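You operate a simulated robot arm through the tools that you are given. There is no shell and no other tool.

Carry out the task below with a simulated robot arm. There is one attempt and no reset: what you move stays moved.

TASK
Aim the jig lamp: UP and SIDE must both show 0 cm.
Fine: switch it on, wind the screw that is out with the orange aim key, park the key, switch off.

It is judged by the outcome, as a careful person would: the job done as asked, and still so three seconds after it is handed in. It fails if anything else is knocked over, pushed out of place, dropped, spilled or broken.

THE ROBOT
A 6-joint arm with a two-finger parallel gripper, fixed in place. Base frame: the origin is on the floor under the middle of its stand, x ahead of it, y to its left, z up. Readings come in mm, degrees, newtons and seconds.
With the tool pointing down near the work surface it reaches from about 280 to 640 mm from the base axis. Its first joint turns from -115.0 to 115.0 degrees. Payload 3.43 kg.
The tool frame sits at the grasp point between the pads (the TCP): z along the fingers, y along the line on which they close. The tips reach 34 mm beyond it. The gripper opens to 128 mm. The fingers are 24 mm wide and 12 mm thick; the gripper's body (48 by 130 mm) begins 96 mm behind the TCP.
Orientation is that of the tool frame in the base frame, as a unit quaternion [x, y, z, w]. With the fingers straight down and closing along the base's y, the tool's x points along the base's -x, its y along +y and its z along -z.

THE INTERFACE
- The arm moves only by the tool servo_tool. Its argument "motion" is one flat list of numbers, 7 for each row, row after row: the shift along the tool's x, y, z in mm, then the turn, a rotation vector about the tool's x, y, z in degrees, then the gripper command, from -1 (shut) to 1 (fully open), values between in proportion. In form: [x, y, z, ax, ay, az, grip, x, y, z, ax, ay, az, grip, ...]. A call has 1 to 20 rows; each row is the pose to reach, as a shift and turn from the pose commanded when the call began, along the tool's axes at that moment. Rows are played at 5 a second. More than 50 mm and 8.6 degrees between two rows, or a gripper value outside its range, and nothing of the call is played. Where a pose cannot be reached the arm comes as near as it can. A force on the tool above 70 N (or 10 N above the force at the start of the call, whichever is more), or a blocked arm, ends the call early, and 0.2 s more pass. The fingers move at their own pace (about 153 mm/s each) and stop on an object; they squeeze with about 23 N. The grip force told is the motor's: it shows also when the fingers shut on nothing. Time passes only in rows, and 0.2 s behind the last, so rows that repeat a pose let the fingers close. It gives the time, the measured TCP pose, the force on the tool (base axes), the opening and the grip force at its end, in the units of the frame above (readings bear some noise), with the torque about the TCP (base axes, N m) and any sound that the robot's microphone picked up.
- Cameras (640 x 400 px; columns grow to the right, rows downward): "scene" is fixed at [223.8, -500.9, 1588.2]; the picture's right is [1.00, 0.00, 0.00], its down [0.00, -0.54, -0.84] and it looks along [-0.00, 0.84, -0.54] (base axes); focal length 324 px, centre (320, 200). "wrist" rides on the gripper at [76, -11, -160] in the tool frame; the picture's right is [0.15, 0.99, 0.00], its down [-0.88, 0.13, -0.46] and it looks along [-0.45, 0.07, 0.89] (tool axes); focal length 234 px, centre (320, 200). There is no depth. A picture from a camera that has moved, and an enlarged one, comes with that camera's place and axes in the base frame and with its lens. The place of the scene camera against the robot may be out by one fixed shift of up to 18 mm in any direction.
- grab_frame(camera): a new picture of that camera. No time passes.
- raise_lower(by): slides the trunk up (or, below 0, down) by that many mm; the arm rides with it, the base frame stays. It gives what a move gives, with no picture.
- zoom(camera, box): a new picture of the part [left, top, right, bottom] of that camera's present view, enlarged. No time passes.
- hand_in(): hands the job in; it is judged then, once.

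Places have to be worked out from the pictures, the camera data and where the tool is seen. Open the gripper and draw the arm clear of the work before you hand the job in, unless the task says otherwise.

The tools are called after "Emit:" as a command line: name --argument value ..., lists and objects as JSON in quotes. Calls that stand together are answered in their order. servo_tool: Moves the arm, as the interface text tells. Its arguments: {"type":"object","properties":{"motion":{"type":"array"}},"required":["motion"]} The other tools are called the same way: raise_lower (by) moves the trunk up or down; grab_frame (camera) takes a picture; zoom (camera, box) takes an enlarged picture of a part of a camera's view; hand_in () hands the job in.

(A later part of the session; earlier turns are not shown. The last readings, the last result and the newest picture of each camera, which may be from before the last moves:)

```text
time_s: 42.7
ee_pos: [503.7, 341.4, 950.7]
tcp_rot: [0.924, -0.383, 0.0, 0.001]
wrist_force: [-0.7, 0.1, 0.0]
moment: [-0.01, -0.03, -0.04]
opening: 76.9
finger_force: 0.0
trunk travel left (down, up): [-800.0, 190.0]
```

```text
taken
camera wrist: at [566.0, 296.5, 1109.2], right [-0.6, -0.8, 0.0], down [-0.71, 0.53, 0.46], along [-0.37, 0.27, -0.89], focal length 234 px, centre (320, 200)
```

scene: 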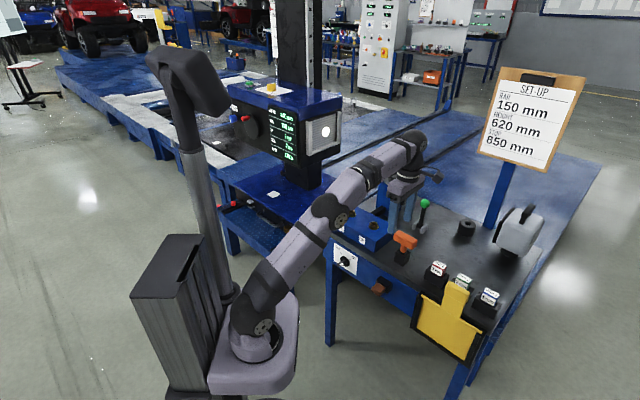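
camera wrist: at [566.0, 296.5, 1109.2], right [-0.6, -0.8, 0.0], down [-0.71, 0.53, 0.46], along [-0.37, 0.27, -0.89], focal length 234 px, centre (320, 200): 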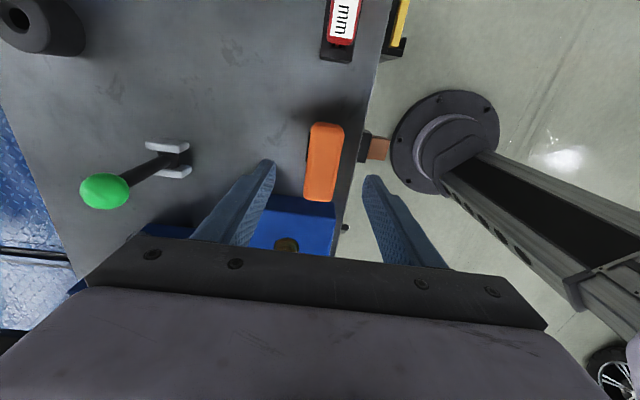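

Reached over the key with no warning. I zoom in to fine-tune centring before descending.

Emit:
zoom --camera "wrist" --box '[260, 100, 390, 220]'

```text
3.33 times, centred on (325, 160) of wrist
camera zoom: at [566.0, 296.5, 1109.2], right [-0.6, -0.8, 0.0], down [-0.71, 0.53, 0.46], along [-0.37, 0.27, -0.89], focal length 781 px, centre (303, 333)
```

zoom: 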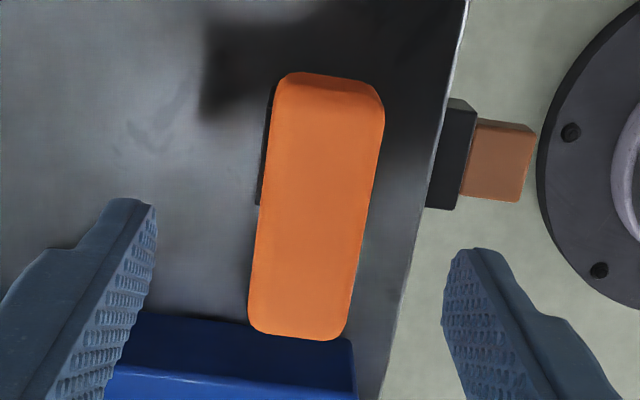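

The handle sits about 4 mm toward the robot from the tool axis. I correct that and descend to TCP z≈866, watching forces.

Emit:
servo_tool --motion '[0, 3.8, 15, 0, 0, 0, 0.2, 0, 3.8, 35, 0, 0, 0, 0.2, 0, 3.8, 55, 0, 0, 0, 0.2, 0, 3.8, 70, 0, 0, 0, 0.2, 0, 3.8, 80, 0, 0, 0, 0.2, 0, 3.8, 84, 0, 0, 0, 0.2, 0, 3.8, 84, 0, 0, 0, 0.2]'

Emit:
grab_frame --camera "wrist"

Emit:
zoom --camera "scene" --box '[360, 190, 460, 280]'

```text
time_s: 44.3
ee_pos: [501.1, 335.8, 866.7]
tcp_rot: [0.924, -0.383, 0.0, 0.001]
wrist_force: [-0.4, -2.2, -0.8]
moment: [-0.02, -0.02, -0.02]
opening: 76.7
finger_force: 0.1
trunk travel left (down, up): [-800.0, 190.0]
```

```text
taken
camera wrist: at [563.6, 291.5, 1025.3], right [-0.6, -0.8, 0.0], down [-0.71, 0.53, 0.46], along [-0.37, 0.27, -0.89], focal length 234 px, centre (320, 200)
```

wrist: 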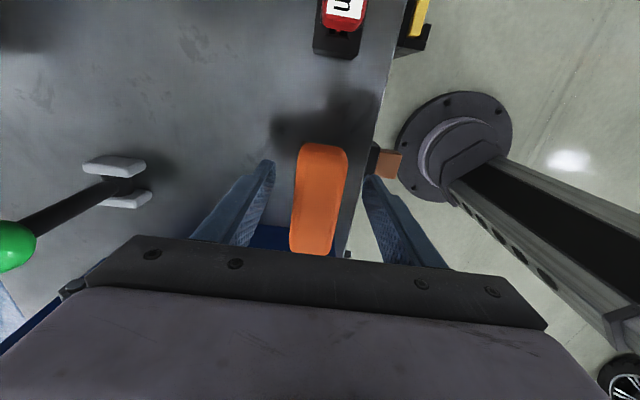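

```text
4.44 times, centred on (410, 235) of scene
camera zoom: at [223.8, -500.9, 1588.2], right [1.0, 0.0, 0.0], down [0.0, -0.54, -0.84], along [0.0, 0.84, -0.54], focal length 1439 px, centre (-80, 44)
```

zoom: 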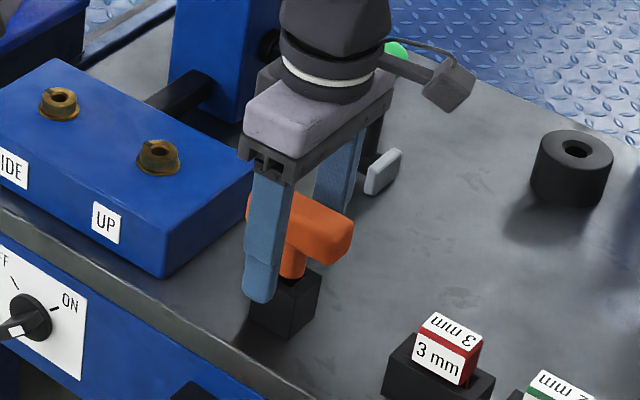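

The tips look only a few mm above the key's holder block, so I rise 8 mm to stay clear, then close gently on the handle.

Emit:
servo_tool --motion '[0, 0, -8, 0, 0, 0, 0.2, 0, 0, -8, 0, 0, 0, -0.2, 0, 0, -8, 0, 0, 0, -0.45, 0, 0, -8, 0, 0, 0, -1, 0, 0, -8, 0, 0, 0, -1, 0, 0, -8, 0, 0, 0, -1]'

Emit:
zoom --camera "scene" --box '[370, 200, 440, 270]'

Emit:
zoom --camera "wrist" --box '[240, 120, 400, 260]'

```text
time_s: 45.7
ee_pos: [499.9, 336.4, 875.0]
tcp_rot: [0.924, -0.383, 0.0, 0.001]
wrist_force: [0.3, 0.4, 1.2]
moment: [0.03, -0.07, 0.02]
opening: 32.2
finger_force: 23.3
trunk travel left (down, up): [-800.0, 190.0]
```

```text
5.71 times, centred on (405, 235) of scene
camera zoom: at [223.8, -500.9, 1588.2], right [1.0, 0.0, 0.0], down [0.0, -0.54, -0.84], along [0.0, 0.84, -0.54], focal length 1850 px, centre (-166, 0)
```

zoom: 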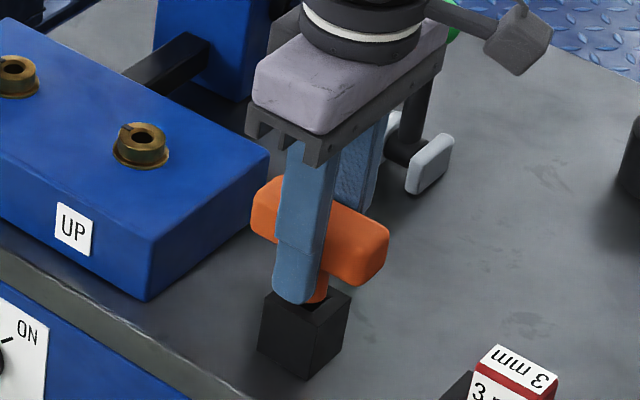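

```text
2.86 times, centred on (320, 190) of wrist
camera zoom: at [563.8, 291.2, 1033.3], right [-0.6, -0.8, 0.0], down [-0.71, 0.53, 0.46], along [-0.37, 0.27, -0.89], focal length 669 px, centre (320, 229)
```

zoom: 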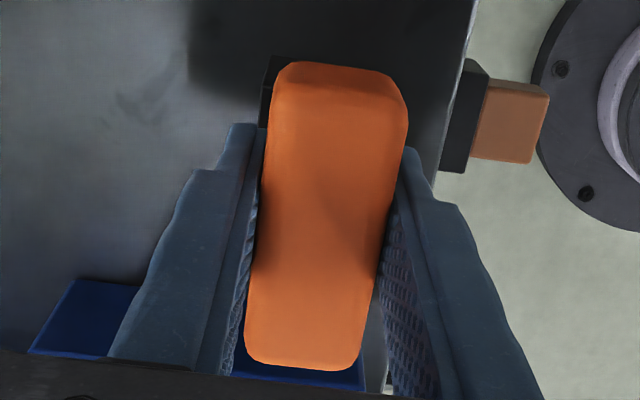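

The handle (32 mm wide) is held with no side load at TCP (499.9,336.4,875), which I note as the park pose. I lift straight up slowly.

Emit:
servo_tool --motion '[0, 0, -8, 0, 0, 0, -1, 0, 0, -16, 0, 0, 0, -1, 0, 0, -24, 0, 0, 0, -1, 0, 0, -34, 0, 0, 0, -1, 0, 0, -46, 0, 0, 0, -1, 0, 0, -60, 0, 0, 0, -1, 0, 0, -75, 0, 0, 0, -1, 0, 0, -90, 0, 0, 0, -1]'

Emit:
zoom --camera "scene" --box '[370, 180, 440, 270]'

Emit:
grab_frame --camera "wrist"

```text
time_s: 47.5
ee_pos: [501.5, 336.9, 964.2]
tcp_rot: [0.924, -0.382, 0.0, 0.001]
wrist_force: [0.8, 0.0, -1.3]
moment: [-0.03, 0.0, -0.03]
opening: 31.8
finger_force: 23.2
trunk travel left (down, up): [-800.0, 190.0]
```

```text
4.44 times, centred on (405, 225) of scene
camera zoom: at [223.8, -500.9, 1588.2], right [1.0, 0.0, 0.0], down [0.0, -0.54, -0.84], along [0.0, 0.84, -0.54], focal length 1439 px, centre (-58, 89)
```

zoom: 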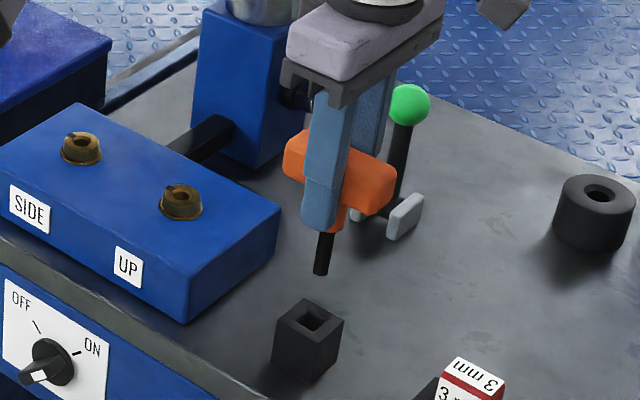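

```text
taken
camera wrist: at [565.2, 291.1, 1123.1], right [-0.6, -0.8, 0.0], down [-0.71, 0.53, 0.46], along [-0.37, 0.27, -0.89], focal length 234 px, centre (320, 200)
```

wrist: 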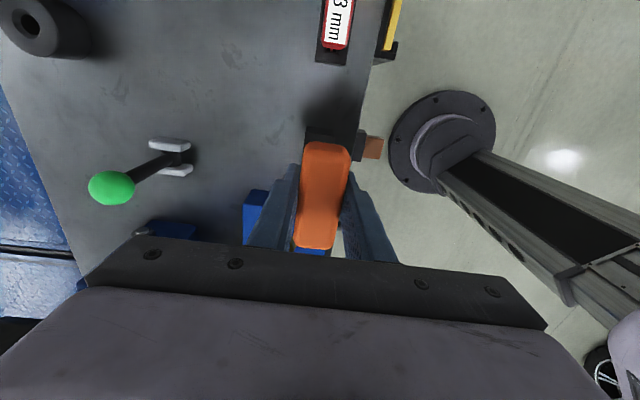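

The key is out, showing a thin dark bit under an orange neck. I zoom in on the bit, the empty holder and the SIDE screw.

Emit:
zoom --camera "scene" --box '[385, 210, 415, 245]'

Emit:
zoom --camera "scene" --box '[335, 195, 385, 235]'

Emit:
zoom --camera "scene" --box '[380, 235, 420, 270]'

```text
11.43 times, centred on (400, 228) of scene
camera zoom: at [223.8, -500.9, 1588.2], right [1.0, 0.0, 0.0], down [0.0, -0.54, -0.84], along [0.0, 0.84, -0.54], focal length 3700 px, centre (-594, -114)
```

zoom: 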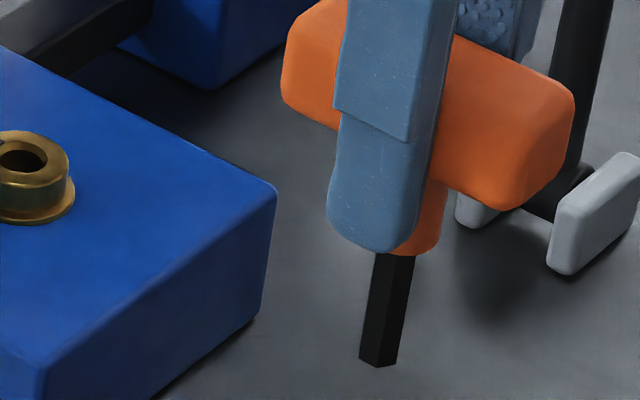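

```text
10.00 times, centred on (360, 215) of scene
camera zoom: at [223.8, -500.9, 1588.2], right [1.0, 0.0, 0.0], down [0.0, -0.54, -0.84], along [0.0, 0.84, -0.54], focal length 3238 px, centre (-80, 50)
```

zoom: 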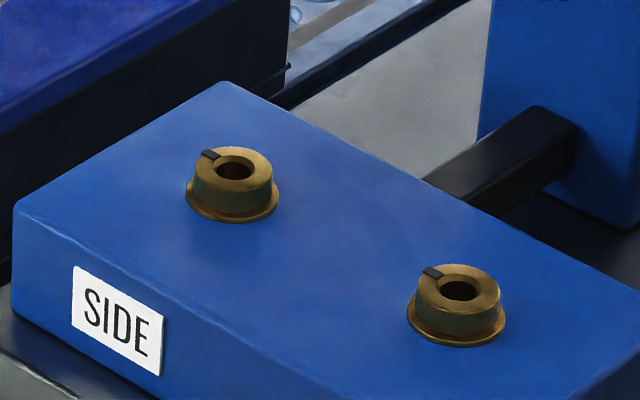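

```text
11.43 times, centred on (400, 252) of scene
camera zoom: at [223.8, -500.9, 1588.2], right [1.0, 0.0, 0.0], down [0.0, -0.54, -0.84], along [0.0, 0.84, -0.54], focal length 3700 px, centre (-594, -400)
```

zoom: 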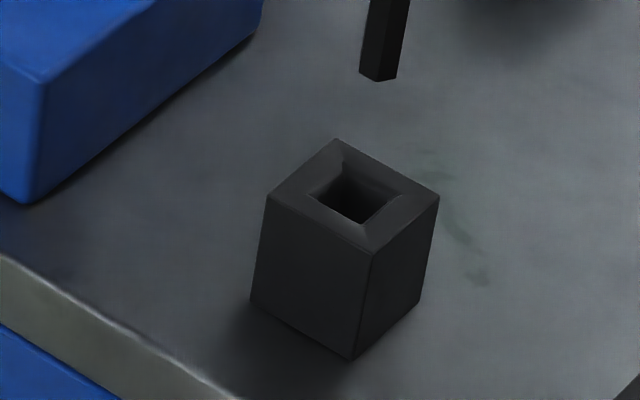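

The bit is a square of about 8 mm, and the screw notches lie along the table axis, matching the key's parked angle. I keep this orientation, rise a little and carry the key over towards the SIDE screw at about (338,544).

Emit:
servo_tool --motion '[0, 0, -12, 0, 0, 0, -1, 0, 0, -26, 0, 0, 0, -1, -20, -2.4, -30, 0, 0, 0, -1, -44, -5, -30, 0, 0, 0, -1, -68, -8, -30, 0, 0, 0, -1, -92, -11, -30, 0, 0, 0, -1, -116, -14, -30, 0, 0, 0, -1, -140, -16.5, -30, 0, 0, 0, -1, -164, -19.3, -30, 0, 0, 0, -1, -188, -22, -30, 0, 0, 0, -1, -212, -25, -30, 0, 0, 0, -1, -232, -27, -30, 0, 0, 0, -1, -242, -28, -30, 0, 0, 0, -1]'

Emit:
grab_frame --camera "wrist"

Emit:
grab_frame --camera "scene"

```text
time_s: 50.3
ee_pos: [341.9, 517.4, 995.4]
tcp_rot: [0.924, -0.383, -0.002, 0.0]
wrist_force: [-0.2, -0.8, -1.8]
moment: [0.0, -0.01, -0.02]
opening: 31.7
finger_force: 23.1
out of reach, approached as far as the arm can: row 12, 13
trunk travel left (down, up): [-800.0, 190.0]
```

```text
taken
camera wrist: at [405.1, 472.5, 1153.9], right [-0.6, -0.8, 0.0], down [-0.71, 0.53, 0.46], along [-0.37, 0.27, -0.89], focal length 234 px, centre (320, 200)
```

wrist: 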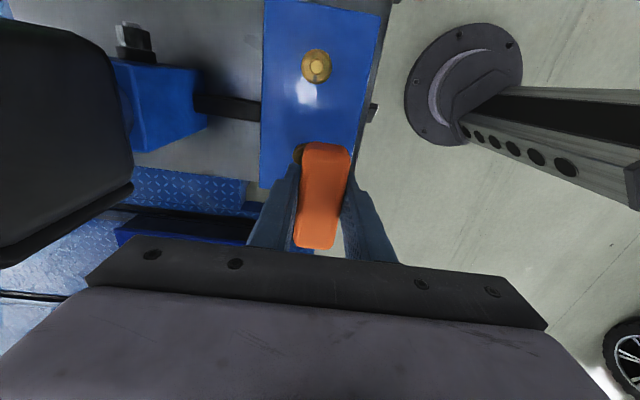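

```text
taken
```

scene: 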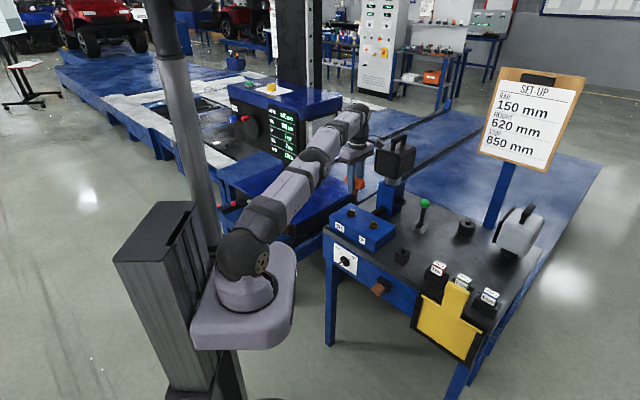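

The arm is at its outer reach with the trunk too low. From wrist views, I now put the UP screw top at (417.5,466.5,840) and SIDE at about (338.5,545,840). I raise the trunk 150 mm so the arm can reach out level.

Emit:
raise_lower --by 150

Emit:
grab_frame --camera "wrist"

```text
time_s: 52.0
ee_pos: [344.4, 517.1, 1145.3]
tcp_rot: [0.924, -0.382, 0.0, 0.0]
wrist_force: [0.6, 0.0, -1.8]
moment: [-0.02, -0.01, 0.04]
opening: 32.0
finger_force: 22.3
trunk travel left (down, up): [-950.0, 40.0]
```

```text
taken
camera wrist: at [406.2, 472.2, 1303.8], right [-0.6, -0.8, 0.0], down [-0.71, 0.53, 0.46], along [-0.37, 0.27, -0.89], focal length 234 px, centre (320, 200)
```

wrist: 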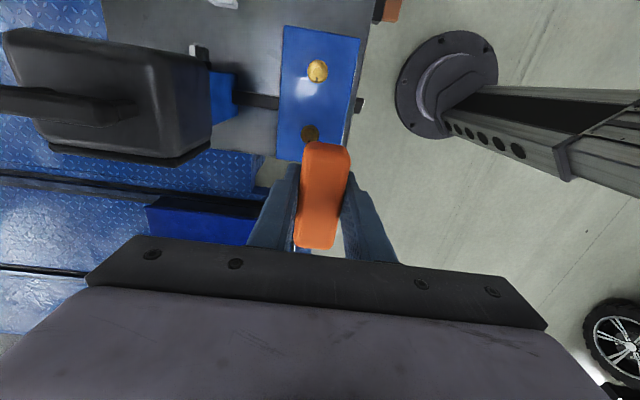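

The SIDE screw is now visible just beyond the handle, and the lamp's nearest edge works out at n≈752, well clear. I zoom in on the screws.

Emit:
zoom --camera "wrist" --box '[260, 40, 370, 160]'

Emit:
zoom --camera "wrist" --box '[290, 115, 330, 150]'

Emit:
zoom --camera "wrist" --box '[300, 55, 335, 90]'

```text
3.33 times, centred on (315, 100) of wrist
camera zoom: at [406.2, 472.2, 1303.8], right [-0.6, -0.8, 0.0], down [-0.71, 0.53, 0.46], along [-0.37, 0.27, -0.89], focal length 781 px, centre (337, 533)
```

zoom: 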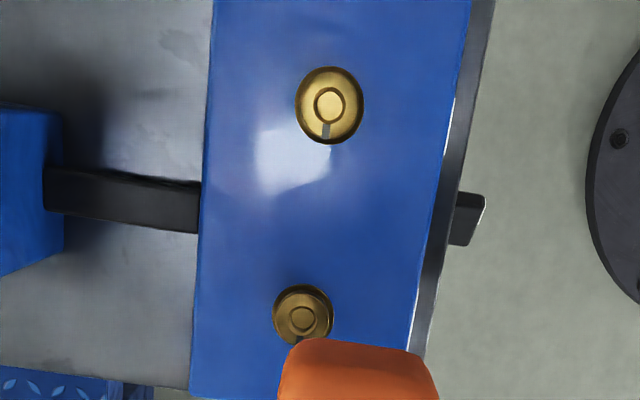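

```text
11.43 times, centred on (310, 132) of wrist
camera zoom: at [406.2, 472.2, 1303.8], right [-0.6, -0.8, 0.0], down [-0.71, 0.53, 0.46], along [-0.37, 0.27, -0.89], focal length 2676 px, centre (434, 971)
```

zoom: 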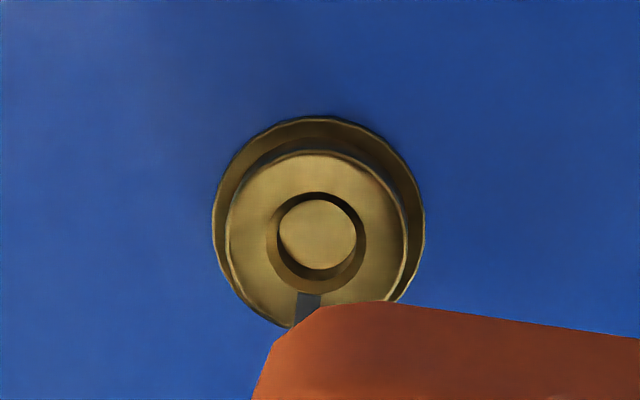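

```text
11.43 times, centred on (318, 72) of wrist
camera zoom: at [406.2, 472.2, 1303.8], right [-0.6, -0.8, 0.0], down [-0.71, 0.53, 0.46], along [-0.37, 0.27, -0.89], focal length 2676 px, centre (349, 1657)
```

zoom: 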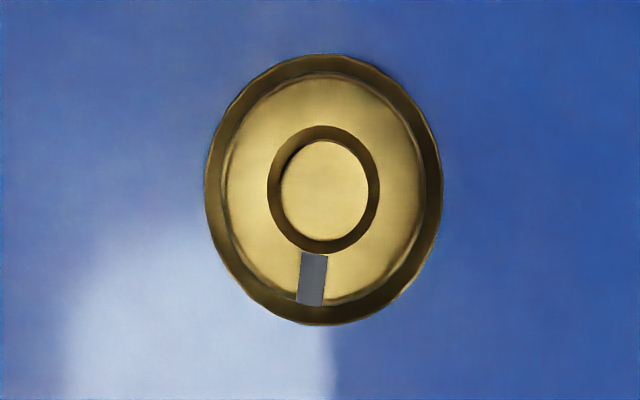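

The screw hole is round (about 13–16 mm with chamfer). I put the SIDE axis at (338.4,544.7,840), consistent across three views. The key axis seems about 5 mm toward -e of the TCP, so I move to just above the hole and check the alignment from the scene camera.

Emit:
servo_tool --motion '[-4, -3, 30, 0, 0, 0, -1, -8, -6, 60, 0, 0, 0, -1, -12, -9.5, 95, 0, 0, 0, -1, -15, -12, 130, 0, 0, 0, -1, -18.8, -15.3, 155, 0, 0, 0, -1, -18.8, -15.3, 172, 0, 0, 0, -1, -18.8, -15.3, 172, 0, 0, 0, -1]'

Emit:
zoom --camera "scene" --box '[330, 180, 390, 230]'

Emit:
grab_frame --camera "wrist"

```text
time_s: 53.6
ee_pos: [336.4, 534.0, 973.2]
tcp_rot: [0.924, -0.382, 0.0, 0.002]
wrist_force: [0.2, -0.6, -1.9]
moment: [-0.02, 0.02, 0.01]
opening: 31.8
finger_force: 23.1
out of reach, approached as far as the arm can: row 4, 5, 6, 7
trunk travel left (down, up): [-950.0, 40.0]
```

```text
8.00 times, centred on (360, 205) of scene
camera zoom: at [223.8, -500.9, 1588.2], right [1.0, 0.0, 0.0], down [0.0, -0.54, -0.84], along [0.0, 0.84, -0.54], focal length 2590 px, centre (0, 160)
```

zoom: 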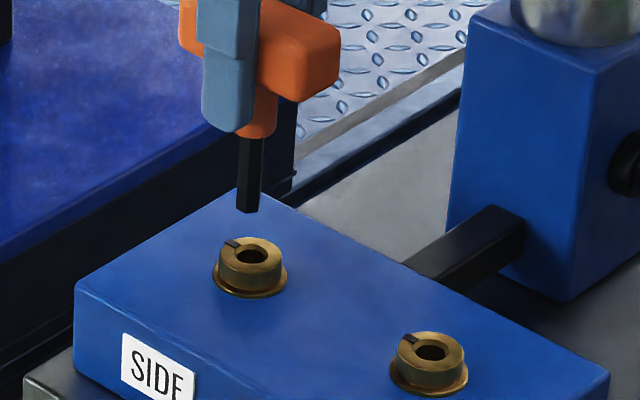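

```text
taken
camera wrist: at [399.1, 488.4, 1132.3], right [-0.6, -0.8, 0.0], down [-0.71, 0.53, 0.46], along [-0.37, 0.27, -0.89], focal length 234 px, centre (320, 200)
```

wrist: 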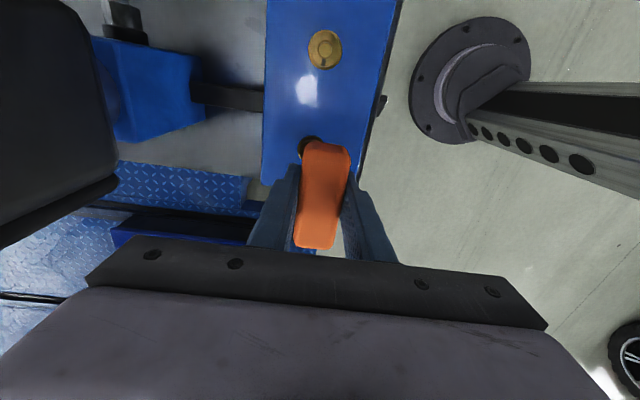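

The arm is at its outer reach (TCP radius 631; the screw axis is at 641), but a slight outward tilt of 2–3° will cover that. First I zoom in to measure the bit tip against the hole.

Emit:
zoom --camera "scene" --box '[343, 190, 373, 220]'

```text
13.33 times, centred on (358, 205) of scene
camera zoom: at [223.8, -500.9, 1588.2], right [1.0, 0.0, 0.0], down [0.0, -0.54, -0.84], along [0.0, 0.84, -0.54], focal length 4317 px, centre (-187, 133)
```

zoom: 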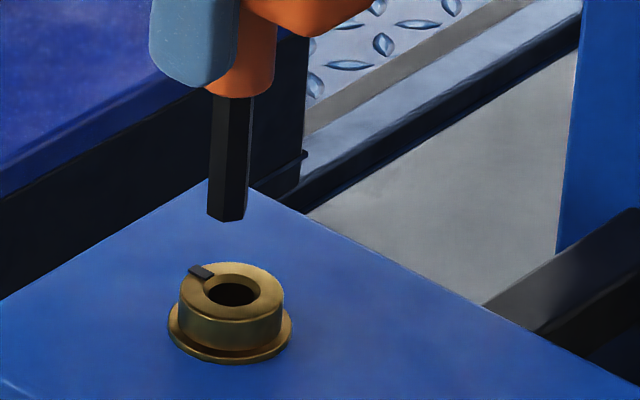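

The bit tip is about 101 mm below the TCP and needs roughly +9 mm along n and -3.5 mm along e. I tilt the tool 3° outward and shift so the tip sits over the hole, about 20 mm above it.

Emit:
servo_tool --motion '[-1, -1, 3, 1, 0, 0, -1, -2, -2.2, 6, 2, 0, 0, -1, -3.5, -3.75, 11, 3, 0, 0, -1, -3.5, -3.75, 11, 3, 0, 0, -1]'

Emit:
zoom --camera "scene" --box '[343, 190, 373, 220]'

```text
time_s: 54.6
ee_pos: [335.4, 537.7, 963.1]
tcp_rot: [0.923, -0.383, 0.009, -0.024]
wrist_force: [0.3, 0.3, -1.7]
moment: [0.05, -0.02, -0.04]
opening: 31.9
finger_force: 22.9
trunk travel left (down, up): [-950.0, 40.0]
```

```text
13.33 times, centred on (358, 205) of scene
camera zoom: at [223.8, -500.9, 1588.2], right [1.0, 0.0, 0.0], down [0.0, -0.54, -0.84], along [0.0, 0.84, -0.54], focal length 4317 px, centre (-187, 133)
```

zoom: 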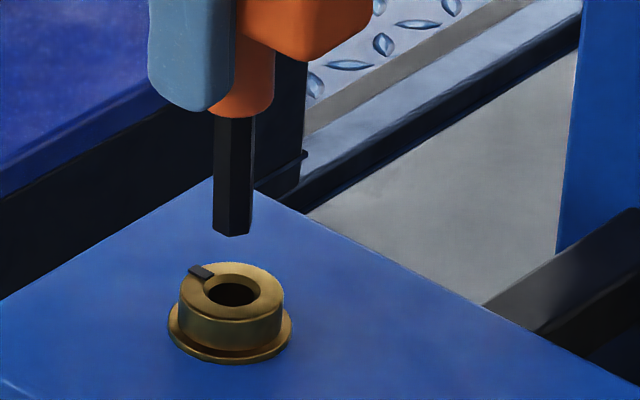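

The tip is now over the hole within about 1–2 mm and in reach. I lower until it is just above the screw, with a small correction outward, and check again.

Emit:
servo_tool --motion '[0, -1.3, 6, 0, 0, 0, -1, 0, -0.9, 12, 0, 0, 0, -1, 0, -0.7, 18, 0, 0, 0, -1, 0, -0.7, 18, 0, 0, 0, -1]'

Emit:
zoom --camera "scene" --box '[343, 190, 373, 220]'

```text
time_s: 55.6
ee_pos: [336.8, 538.9, 946.7]
tcp_rot: [0.924, -0.382, 0.009, -0.024]
wrist_force: [0.9, -0.6, -2.6]
moment: [0.0, -0.01, 0.0]
opening: 31.8
finger_force: 23.4
trunk travel left (down, up): [-950.0, 40.0]
```

```text
13.33 times, centred on (358, 205) of scene
camera zoom: at [223.8, -500.9, 1588.2], right [1.0, 0.0, 0.0], down [0.0, -0.54, -0.84], along [0.0, 0.84, -0.54], focal length 4317 px, centre (-187, 133)
```

zoom: 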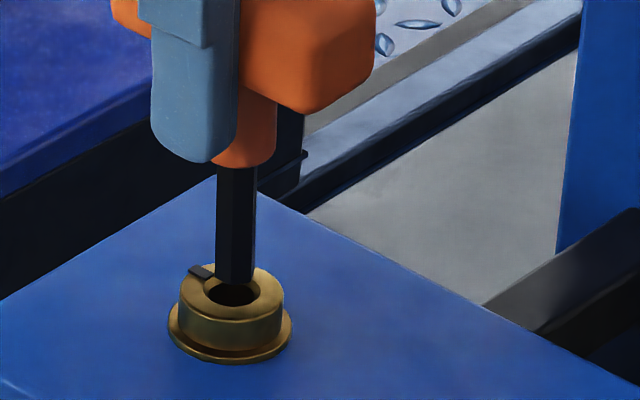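

The tip sits over the hole with only about 1 mm of error. I make a small correction and lower in 2 mm steps, watching the force.

Emit:
servo_tool --motion '[-0.5, 0.5, 0, 0, 0, 0, -1, -0.5, 0.6, 2, 0, 0, 0, -1, -0.5, 0.7, 4, 0, 0, 0, -1, -0.5, 0.8, 6, 0, 0, 0, -1, -0.5, 0.9, 8, 0, 0, 0, -1]'

Emit:
zoom --camera "scene" --box '[343, 190, 373, 220]'

```text
time_s: 56.9
ee_pos: [337.8, 540.6, 937.1]
tcp_rot: [0.924, -0.382, 0.01, -0.024]
wrist_force: [1.0, -0.2, -2.1]
moment: [0.04, 0.0, 0.0]
opening: 31.6
finger_force: 22.9
trunk travel left (down, up): [-950.0, 40.0]
```

```text
13.33 times, centred on (358, 205) of scene
camera zoom: at [223.8, -500.9, 1588.2], right [1.0, 0.0, 0.0], down [0.0, -0.54, -0.84], along [0.0, 0.84, -0.54], focal length 4317 px, centre (-187, 133)
```

zoom: 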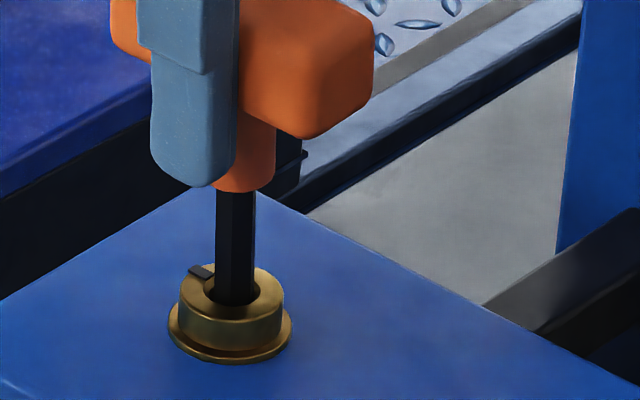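

The bit is entering the hole with no contact force. I continue down in small steps.

Emit:
servo_tool --motion '[0, 0.1, 2, 0, 0, 0, -1, 0, 0.2, 4, 0, 0, 0, -1, 0, 0.3, 6, 0, 0, 0, -1, 0, 0.4, 8, 0, 0, 0, -1, 0, 0.5, 10, 0, 0, 0, -1]'

Emit:
zoom --camera "scene" --box '[343, 190, 373, 220]'

```text
time_s: 58.0
ee_pos: [337.1, 539.4, 929.6]
tcp_rot: [0.923, -0.383, 0.01, -0.024]
wrist_force: [0.6, -1.6, 4.6]
moment: [-0.16, -0.07, 0.0]
opening: 31.8
finger_force: 23.0
trunk travel left (down, up): [-950.0, 40.0]
```

```text
13.33 times, centred on (358, 205) of scene
camera zoom: at [223.8, -500.9, 1588.2], right [1.0, 0.0, 0.0], down [0.0, -0.54, -0.84], along [0.0, 0.84, -0.54], focal length 4317 px, centre (-187, 133)
```

zoom: 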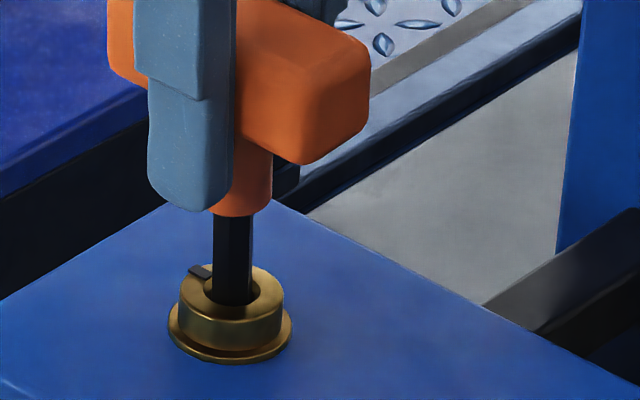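

A light contact of about 6 N suggests the bit is seated, about 11 mm deep. I turn the key 24° clockwise (from above) about its own axis and check the notch and the screen.

Emit:
servo_tool --motion '[0, 0.38, 0, 0, 0, 8, -1, -0.1, 0.74, 0, 0, 0, 16, -1, -0.23, 1.1, 0, 0, 0, 24, -1, -0.23, 1.1, 0, 0, 0, 24, -1]'

Emit:
zoom --camera "scene" --box '[343, 190, 373, 220]'

Emit:
zoom --camera "scene" --box '[225, 80, 345, 160]'

```text
time_s: 59.0
ee_pos: [336.2, 540.2, 927.8]
tcp_rot: [0.823, -0.567, 0.004, -0.028]
wrist_force: [2.6, 1.4, 13.5]
moment: [0.12, -0.22, -0.01]
opening: 31.6
finger_force: 23.6
trunk travel left (down, up): [-950.0, 40.0]
```

```text
13.33 times, centred on (358, 205) of scene
camera zoom: at [223.8, -500.9, 1588.2], right [1.0, 0.0, 0.0], down [0.0, -0.54, -0.84], along [0.0, 0.84, -0.54], focal length 4317 px, centre (-187, 133)
```

zoom: 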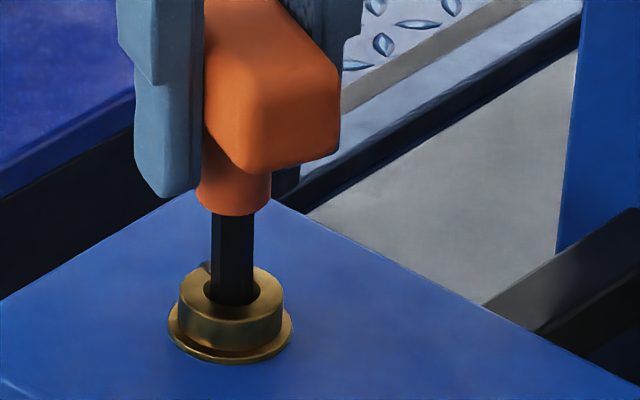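

```text
5.00 times, centred on (285, 120) of scene
camera zoom: at [223.8, -500.9, 1588.2], right [1.0, 0.0, 0.0], down [0.0, -0.54, -0.84], along [0.0, 0.84, -0.54], focal length 1619 px, centre (495, 600)
```

zoom: 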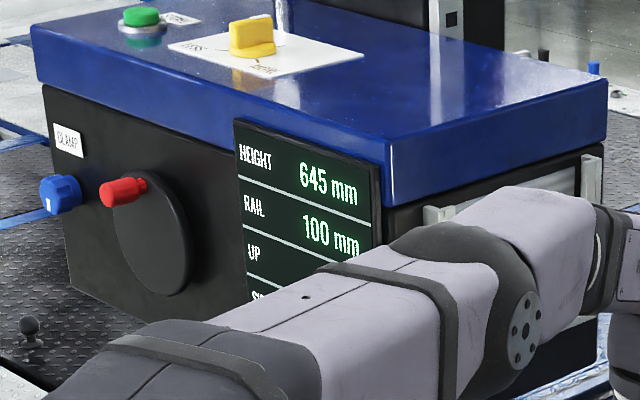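

The screw's notch followed the key, so it's coupled. The arm hides the screen now, so I continue to about 90° total and then will lift out and move aside to read it.

Emit:
servo_tool --motion '[-0.03, 0.38, -0.5, 0, 0, 8, -1, -0.1, 0.74, -0.7, 0, 0, 16, -1, -0.23, 1.1, -0.7, 0, 0, 24, -1, -0.41, 1.43, -0.7, 0, 0, 32, -1, -0.63, 1.74, -0.7, 0, 0, 40, -1, -0.89, 2.01, -0.7, 0, 0, 48, -1, -1.19, 2.24, -0.7, 0, 0, 56, -1, -1.52, 2.43, -0.7, 0, 0, 64, -1, -1.6, 2.47, -0.7, 0, 0, 66, -1]'

Emit:
zoom --camera "scene" --box '[343, 190, 373, 220]'

Emit:
grab_frame --camera "scene"

Emit:
grab_frame --camera "wrist"

```text
time_s: 61.0
ee_pos: [334.0, 540.3, 928.6]
tcp_rot: [-0.381, 0.924, 0.01, 0.024]
wrist_force: [10.0, 4.3, 11.6]
moment: [0.32, -0.82, 0.0]
opening: 31.9
finger_force: 23.4
trunk travel left (down, up): [-950.0, 40.0]
```

```text
13.33 times, centred on (358, 205) of scene
camera zoom: at [223.8, -500.9, 1588.2], right [1.0, 0.0, 0.0], down [0.0, -0.54, -0.84], along [0.0, 0.84, -0.54], focal length 4317 px, centre (-187, 133)
```

zoom: 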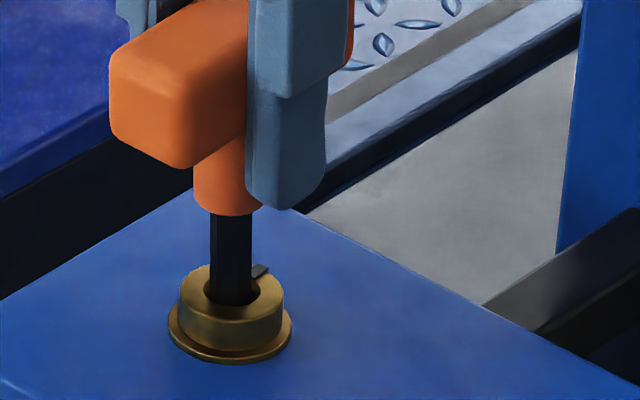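

```text
taken
```

scene: 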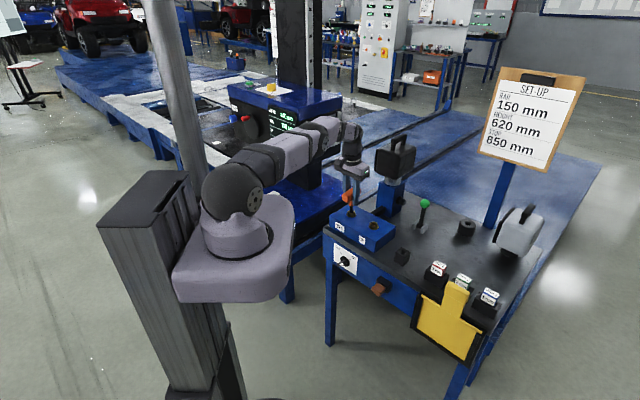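

```text
taken
camera wrist: at [283.2, 472.5, 1082.9], right [-0.8, 0.6, -0.01], down [0.51, 0.7, 0.5], along [0.3, 0.4, -0.86], focal length 234 px, centre (320, 200)
```

wrist: 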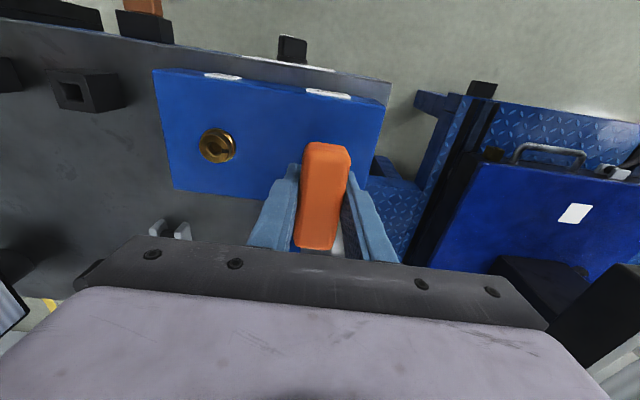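

The notch has turned a quarter turn (now toward +n). I lift the key straight out and slide sideways over the box to uncover the screen.

Emit:
servo_tool --motion '[-0.3, 0, -6, 0, 0, 0, -1, -0.6, 0, -12, 0, 0, 0, -1, -1.2, 0, -24, 0, 0, 0, -1, -2, 0, -38, 0, 0, 0, -1, 5, -25, -40, 0, 0, 0, -1, 12, -50, -40, 0, 0, 0, -1, 18, -75, -40, 0, 0, 0, -1, 25, -100, -40, 0, 0, 0, -1]'

Emit:
grab_frame --camera "scene"

Emit:
zoom --camera "scene" --box '[225, 80, 345, 160]'

```text
time_s: 62.9
ee_pos: [386.1, 450.4, 967.9]
tcp_rot: [-0.382, 0.924, 0.01, 0.023]
wrist_force: [1.0, 0.0, -2.5]
moment: [-0.03, 0.03, 0.0]
opening: 31.9
finger_force: 23.7
trunk travel left (down, up): [-950.0, 40.0]
```

```text
taken
```

scene: 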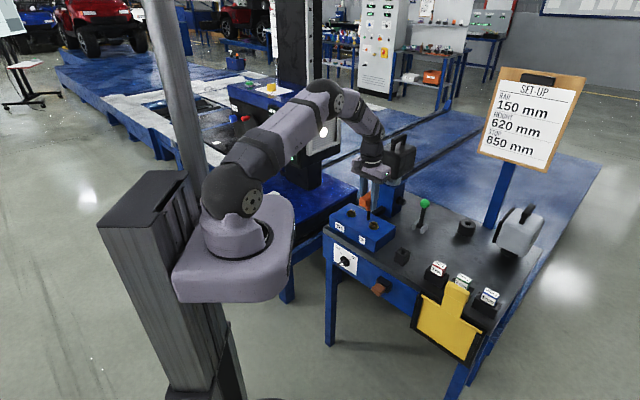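

```text
5.00 times, centred on (285, 120) of scene
camera zoom: at [223.8, -500.9, 1588.2], right [1.0, 0.0, 0.0], down [0.0, -0.54, -0.84], along [0.0, 0.84, -0.54], focal length 1619 px, centre (495, 600)
```

zoom: 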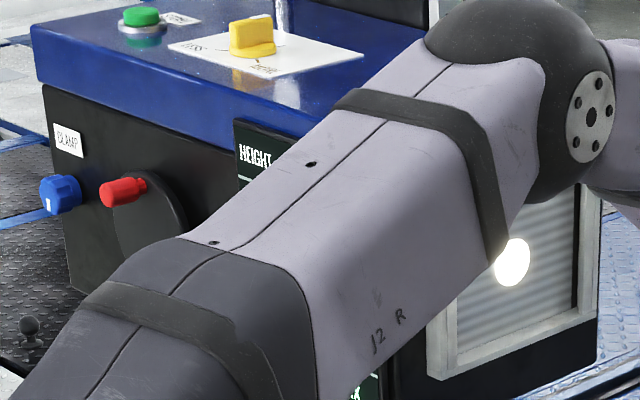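

The arm's elbow now hides the screen, but the light spot on the target has moved to the plate's centre, so a quarter turn may be about right. I swing over towards the key holder, turning the key back to its parked angle, which should uncover the screen.

Emit:
servo_tool --motion '[-0.1, -13.4, -5, -0.2, 0.2, -7.5, -1, -0.3, -26.8, -10, -0.4, 0.4, -15, -1, -0.4, -40.2, -15, -0.6, 0.6, -22.5, -1, -0.6, -53.6, -17, -0.8, 0.8, -30.05, -1, -0.7, -67, -17, -1, 1, -37.6, -1, -0.9, -80.4, -17, -1.2, 1.2, -45.1, -1, -1, -93.7, -17, -1.4, 1.4, -52.6, -1, -1.1, -107.1, -17, -1.6, 1.6, -60.1, -1, -1.3, -120.5, -17, -1.8, 1.8, -67.6, -1, -1.4, -133.9, -17, -2, 2, -75.1, -1, -1.6, -147.3, -17, -2.2, 2.2, -82.6, -1, -1.7, -160.7, -17, -2.34, 2.35, -90.15, -1]'

Emit:
grab_frame --camera "scene"

Emit:
zoom --camera "scene" --box '[225, 80, 345, 160]'

```text
time_s: 65.5
ee_pos: [500.8, 335.3, 984.1]
tcp_rot: [0.925, -0.38, 0.0, 0.0]
wrist_force: [0.5, 0.2, -2.4]
moment: [-0.06, 0.0, 0.01]
opening: 31.8
finger_force: 23.5
trunk travel left (down, up): [-950.0, 40.0]
```

```text
taken
```

scene: 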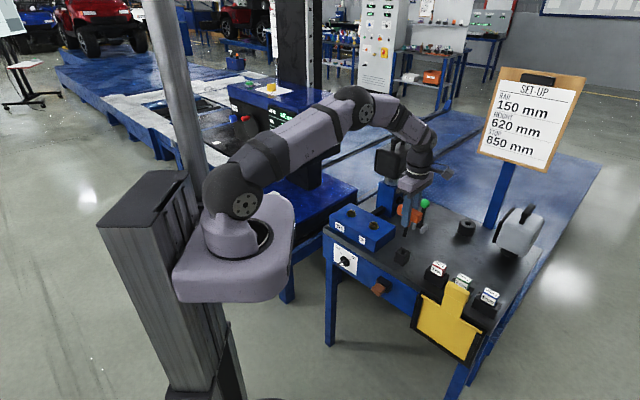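

```text
5.00 times, centred on (285, 120) of scene
camera zoom: at [223.8, -500.9, 1588.2], right [1.0, 0.0, 0.0], down [0.0, -0.54, -0.84], along [0.0, 0.84, -0.54], focal length 1619 px, centre (495, 600)
```

zoom: 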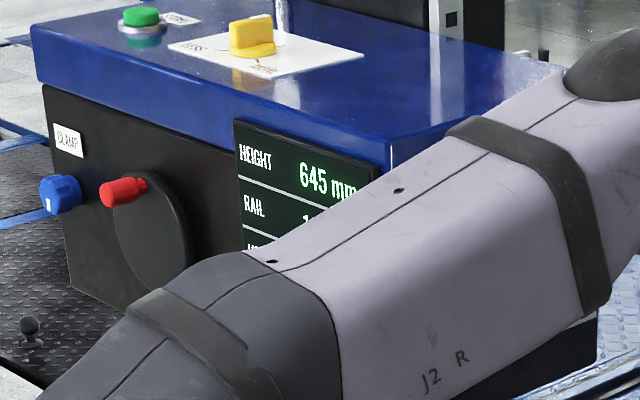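

The screen's lower lines are still hidden. I raise the tool 140 mm and lower the trunk 150 mm, which drops the elbow out of the line of sight.

Emit:
servo_tool --motion '[0, 0, -28, 0, 0, 0, -1, 0, 0, -56, 0, 0, 0, -1, 0, 0, -84, 0, 0, 0, -1, 0, 0, -112, 0, 0, 0, -1, 0, 0, -140, 0, 0, 0, -1]'

Emit:
raise_lower --by -150

Emit:
grab_frame --camera "scene"

Emit:
zoom --camera "scene" --box '[225, 80, 345, 160]'

```text
time_s: 66.7
ee_pos: [500.4, 337.8, 1125.5]
tcp_rot: [0.925, -0.381, 0.0, 0.0]
wrist_force: [0.5, -0.3, -1.4]
moment: [0.03, 0.03, -0.04]
opening: 31.5
finger_force: 23.6
trunk travel left (down, up): [-950.0, 40.0]
```

```text
time_s: 68.4
ee_pos: [500.0, 339.3, 974.9]
tcp_rot: [0.924, -0.381, -0.001, 0.001]
wrist_force: [-0.3, -0.3, -2.7]
moment: [0.01, 0.01, -0.04]
opening: 32.0
finger_force: 22.6
trunk travel left (down, up): [-800.0, 190.0]
```

```text
taken
```

scene: 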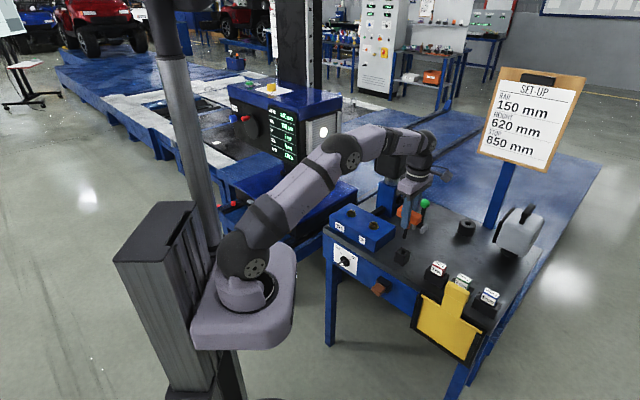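

```text
5.00 times, centred on (285, 120) of scene
camera zoom: at [223.8, -500.9, 1588.2], right [1.0, 0.0, 0.0], down [0.0, -0.54, -0.84], along [0.0, 0.84, -0.54], focal length 1619 px, centre (495, 600)
```

zoom: 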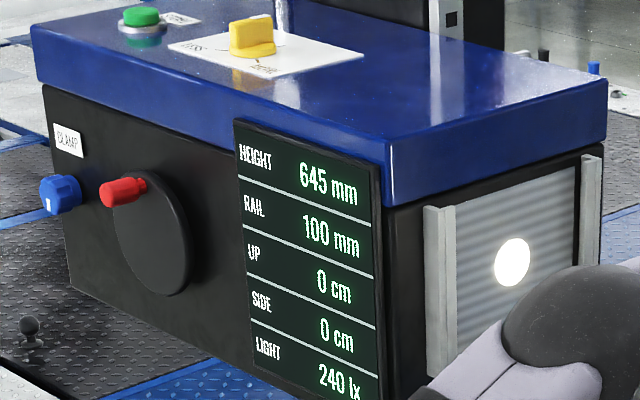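

The screen reads UP 0 cm and SIDE 0 cm. Now I check the bit against the holder before parking the key.

Emit:
zoom --camera "scene" --box '[385, 220, 420, 270]'

Emit:
zoom --camera "scene" --box '[265, 125, 305, 162]'

Emit:
grab_frame --camera "wrist"

```text
8.00 times, centred on (402, 245) of scene
camera zoom: at [223.8, -500.9, 1588.2], right [1.0, 0.0, 0.0], down [0.0, -0.54, -0.84], along [0.0, 0.84, -0.54], focal length 2590 px, centre (-340, -160)
```

zoom: 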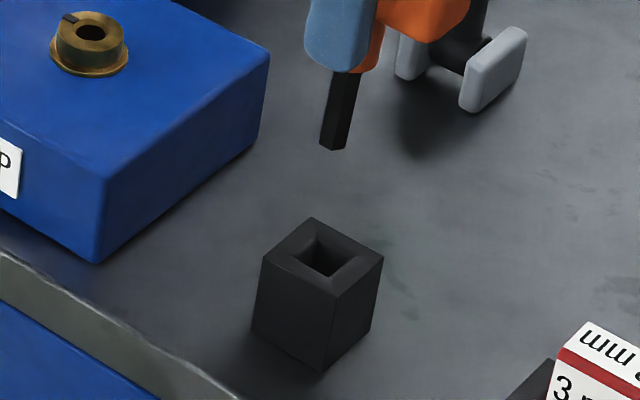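

```text
10.81 times, centred on (285, 144) of scene
camera zoom: at [223.8, -500.9, 1588.2], right [1.0, 0.0, 0.0], down [0.0, -0.54, -0.84], along [0.0, 0.84, -0.54], focal length 3500 px, centre (698, 811)
```

zoom: 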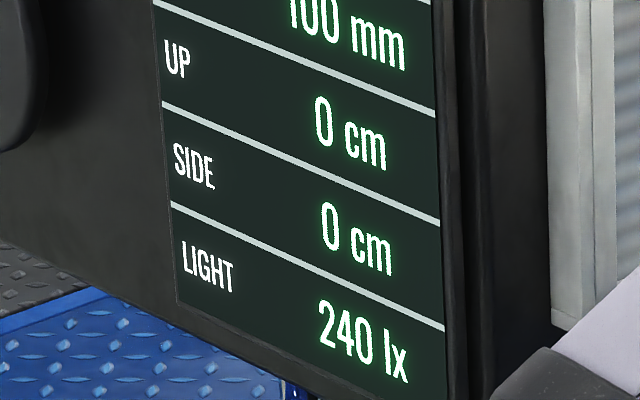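

```text
taken
camera wrist: at [564.1, 293.9, 1133.4], right [-0.59, -0.8, 0.0], down [-0.72, 0.53, 0.46], along [-0.37, 0.27, -0.89], focal length 234 px, centre (320, 200)
```

wrist: 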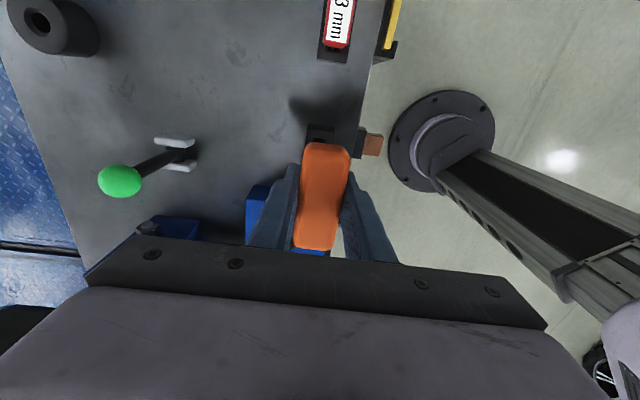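

Both lines clearly show 0 cm. I take the same tight zoom as after lifting the key, to compare the bit position precisely.

Emit:
zoom --camera "scene" --box '[385, 210, 415, 245]'

Emit:
zoom --camera "scene" --box '[385, 235, 415, 265]'

```text
11.43 times, centred on (400, 228) of scene
camera zoom: at [223.8, -500.9, 1588.2], right [1.0, 0.0, 0.0], down [0.0, -0.54, -0.84], along [0.0, 0.84, -0.54], focal length 3700 px, centre (-594, -114)
```

zoom: 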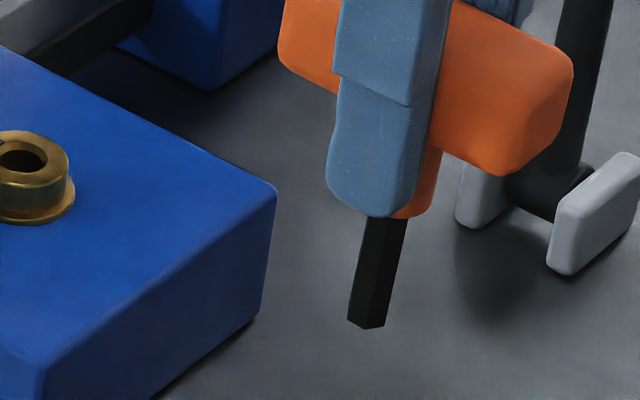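

```text
13.33 times, centred on (400, 250) of scene
camera zoom: at [223.8, -500.9, 1588.2], right [1.0, 0.0, 0.0], down [0.0, -0.54, -0.84], along [0.0, 0.84, -0.54], focal length 4317 px, centre (-747, -467)
```

zoom: 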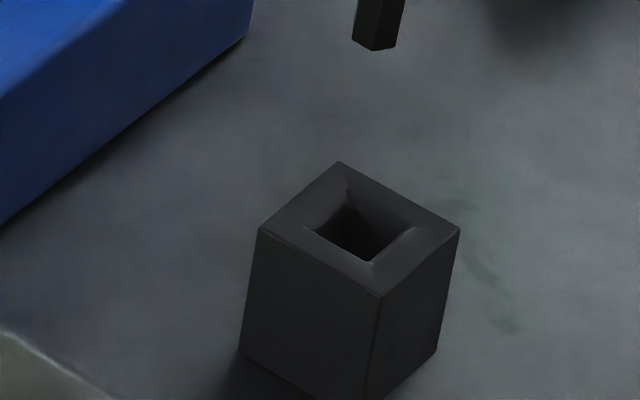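

The key has tipped about 2° in the grip along the handle direction, and its tip sits about 7 mm toward -e of the holder axis. I rotate the tool 2.2° and shift 3.2 mm to bring it upright over the hole, then recheck.

Emit:
servo_tool --motion '[1.6, 0, 0, 0, 1.1, 0, -1, 3.2, 0, 0, 0, 2.2, 0, -1, 3.2, 0, 0, 0, 2.2, 0, -1]'

Emit:
zoom --camera "scene" --box '[385, 210, 415, 245]'

```text
time_s: 69.2
ee_pos: [503.2, 336.3, 975.3]
tcp_rot: [0.924, -0.381, 0.018, 0.009]
wrist_force: [0.1, 0.0, -2.9]
moment: [0.0, 0.0, 0.01]
opening: 31.6
finger_force: 22.9
trunk travel left (down, up): [-800.0, 190.0]
```

```text
11.43 times, centred on (400, 228) of scene
camera zoom: at [223.8, -500.9, 1588.2], right [1.0, 0.0, 0.0], down [0.0, -0.54, -0.84], along [0.0, 0.84, -0.54], focal length 3700 px, centre (-594, -114)
```

zoom: 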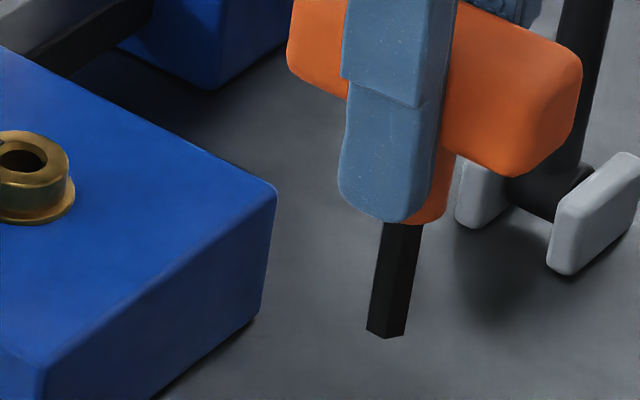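

The key is upright again and its tip is on the holder axis within about 1 mm. I lower 52 mm to just above the holder and check.

Emit:
servo_tool --motion '[-0.5, 0, 13, 0, 0, 0, -1, -1, 0, 26, 0, 0, 0, -1, -1.5, 0, 39, 0, 0, 0, -1, -2, 0, 52, 0, 0, 0, -1, -2, 0, 52, 0, 0, 0, -1]'

Emit:
zoom --camera "scene" --box '[385, 235, 415, 265]'

```text
time_s: 70.4
ee_pos: [501.5, 336.2, 923.3]
tcp_rot: [0.924, -0.381, 0.017, 0.008]
wrist_force: [-0.1, -0.5, -2.3]
moment: [0.0, 0.0, -0.01]
opening: 31.9
finger_force: 22.6
trunk travel left (down, up): [-800.0, 190.0]
```

```text
13.33 times, centred on (400, 250) of scene
camera zoom: at [223.8, -500.9, 1588.2], right [1.0, 0.0, 0.0], down [0.0, -0.54, -0.84], along [0.0, 0.84, -0.54], focal length 4317 px, centre (-747, -467)
```

zoom: 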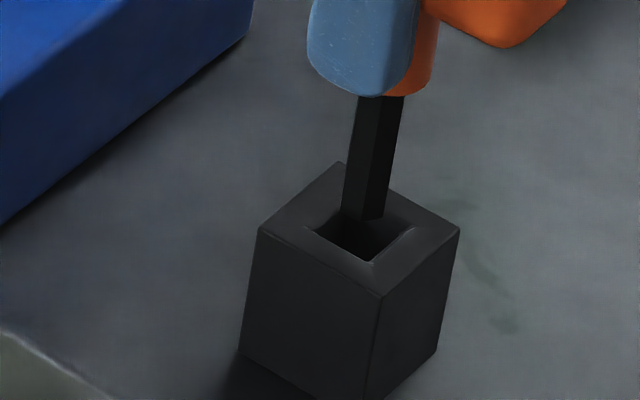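

The bit tip is over the holder's opening. I lower slowly into it.

Emit:
servo_tool --motion '[-0.15, 0, 4, 0, 0, 0, -1, -0.3, 0, 8, 0, 0, 0, -1, -0.45, 0, 12, 0, 0, 0, -1, -0.6, 0, 16, 0, 0, 0, -1]'

Emit:
zoom --camera "scene" --box '[385, 235, 415, 265]'

```text
time_s: 71.4
ee_pos: [505.1, 336.1, 906.9]
tcp_rot: [0.924, -0.381, 0.017, 0.008]
wrist_force: [0.6, -0.1, -2.2]
moment: [-0.01, 0.0, -0.03]
opening: 31.7
finger_force: 23.8
trunk travel left (down, up): [-800.0, 190.0]
```

```text
13.33 times, centred on (400, 250) of scene
camera zoom: at [223.8, -500.9, 1588.2], right [1.0, 0.0, 0.0], down [0.0, -0.54, -0.84], along [0.0, 0.84, -0.54], focal length 4317 px, centre (-747, -467)
```

zoom: 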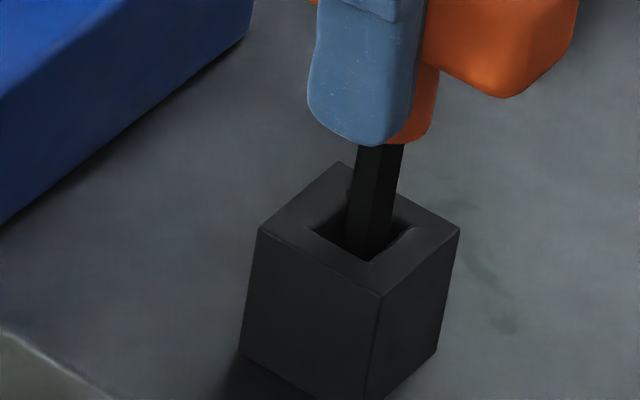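

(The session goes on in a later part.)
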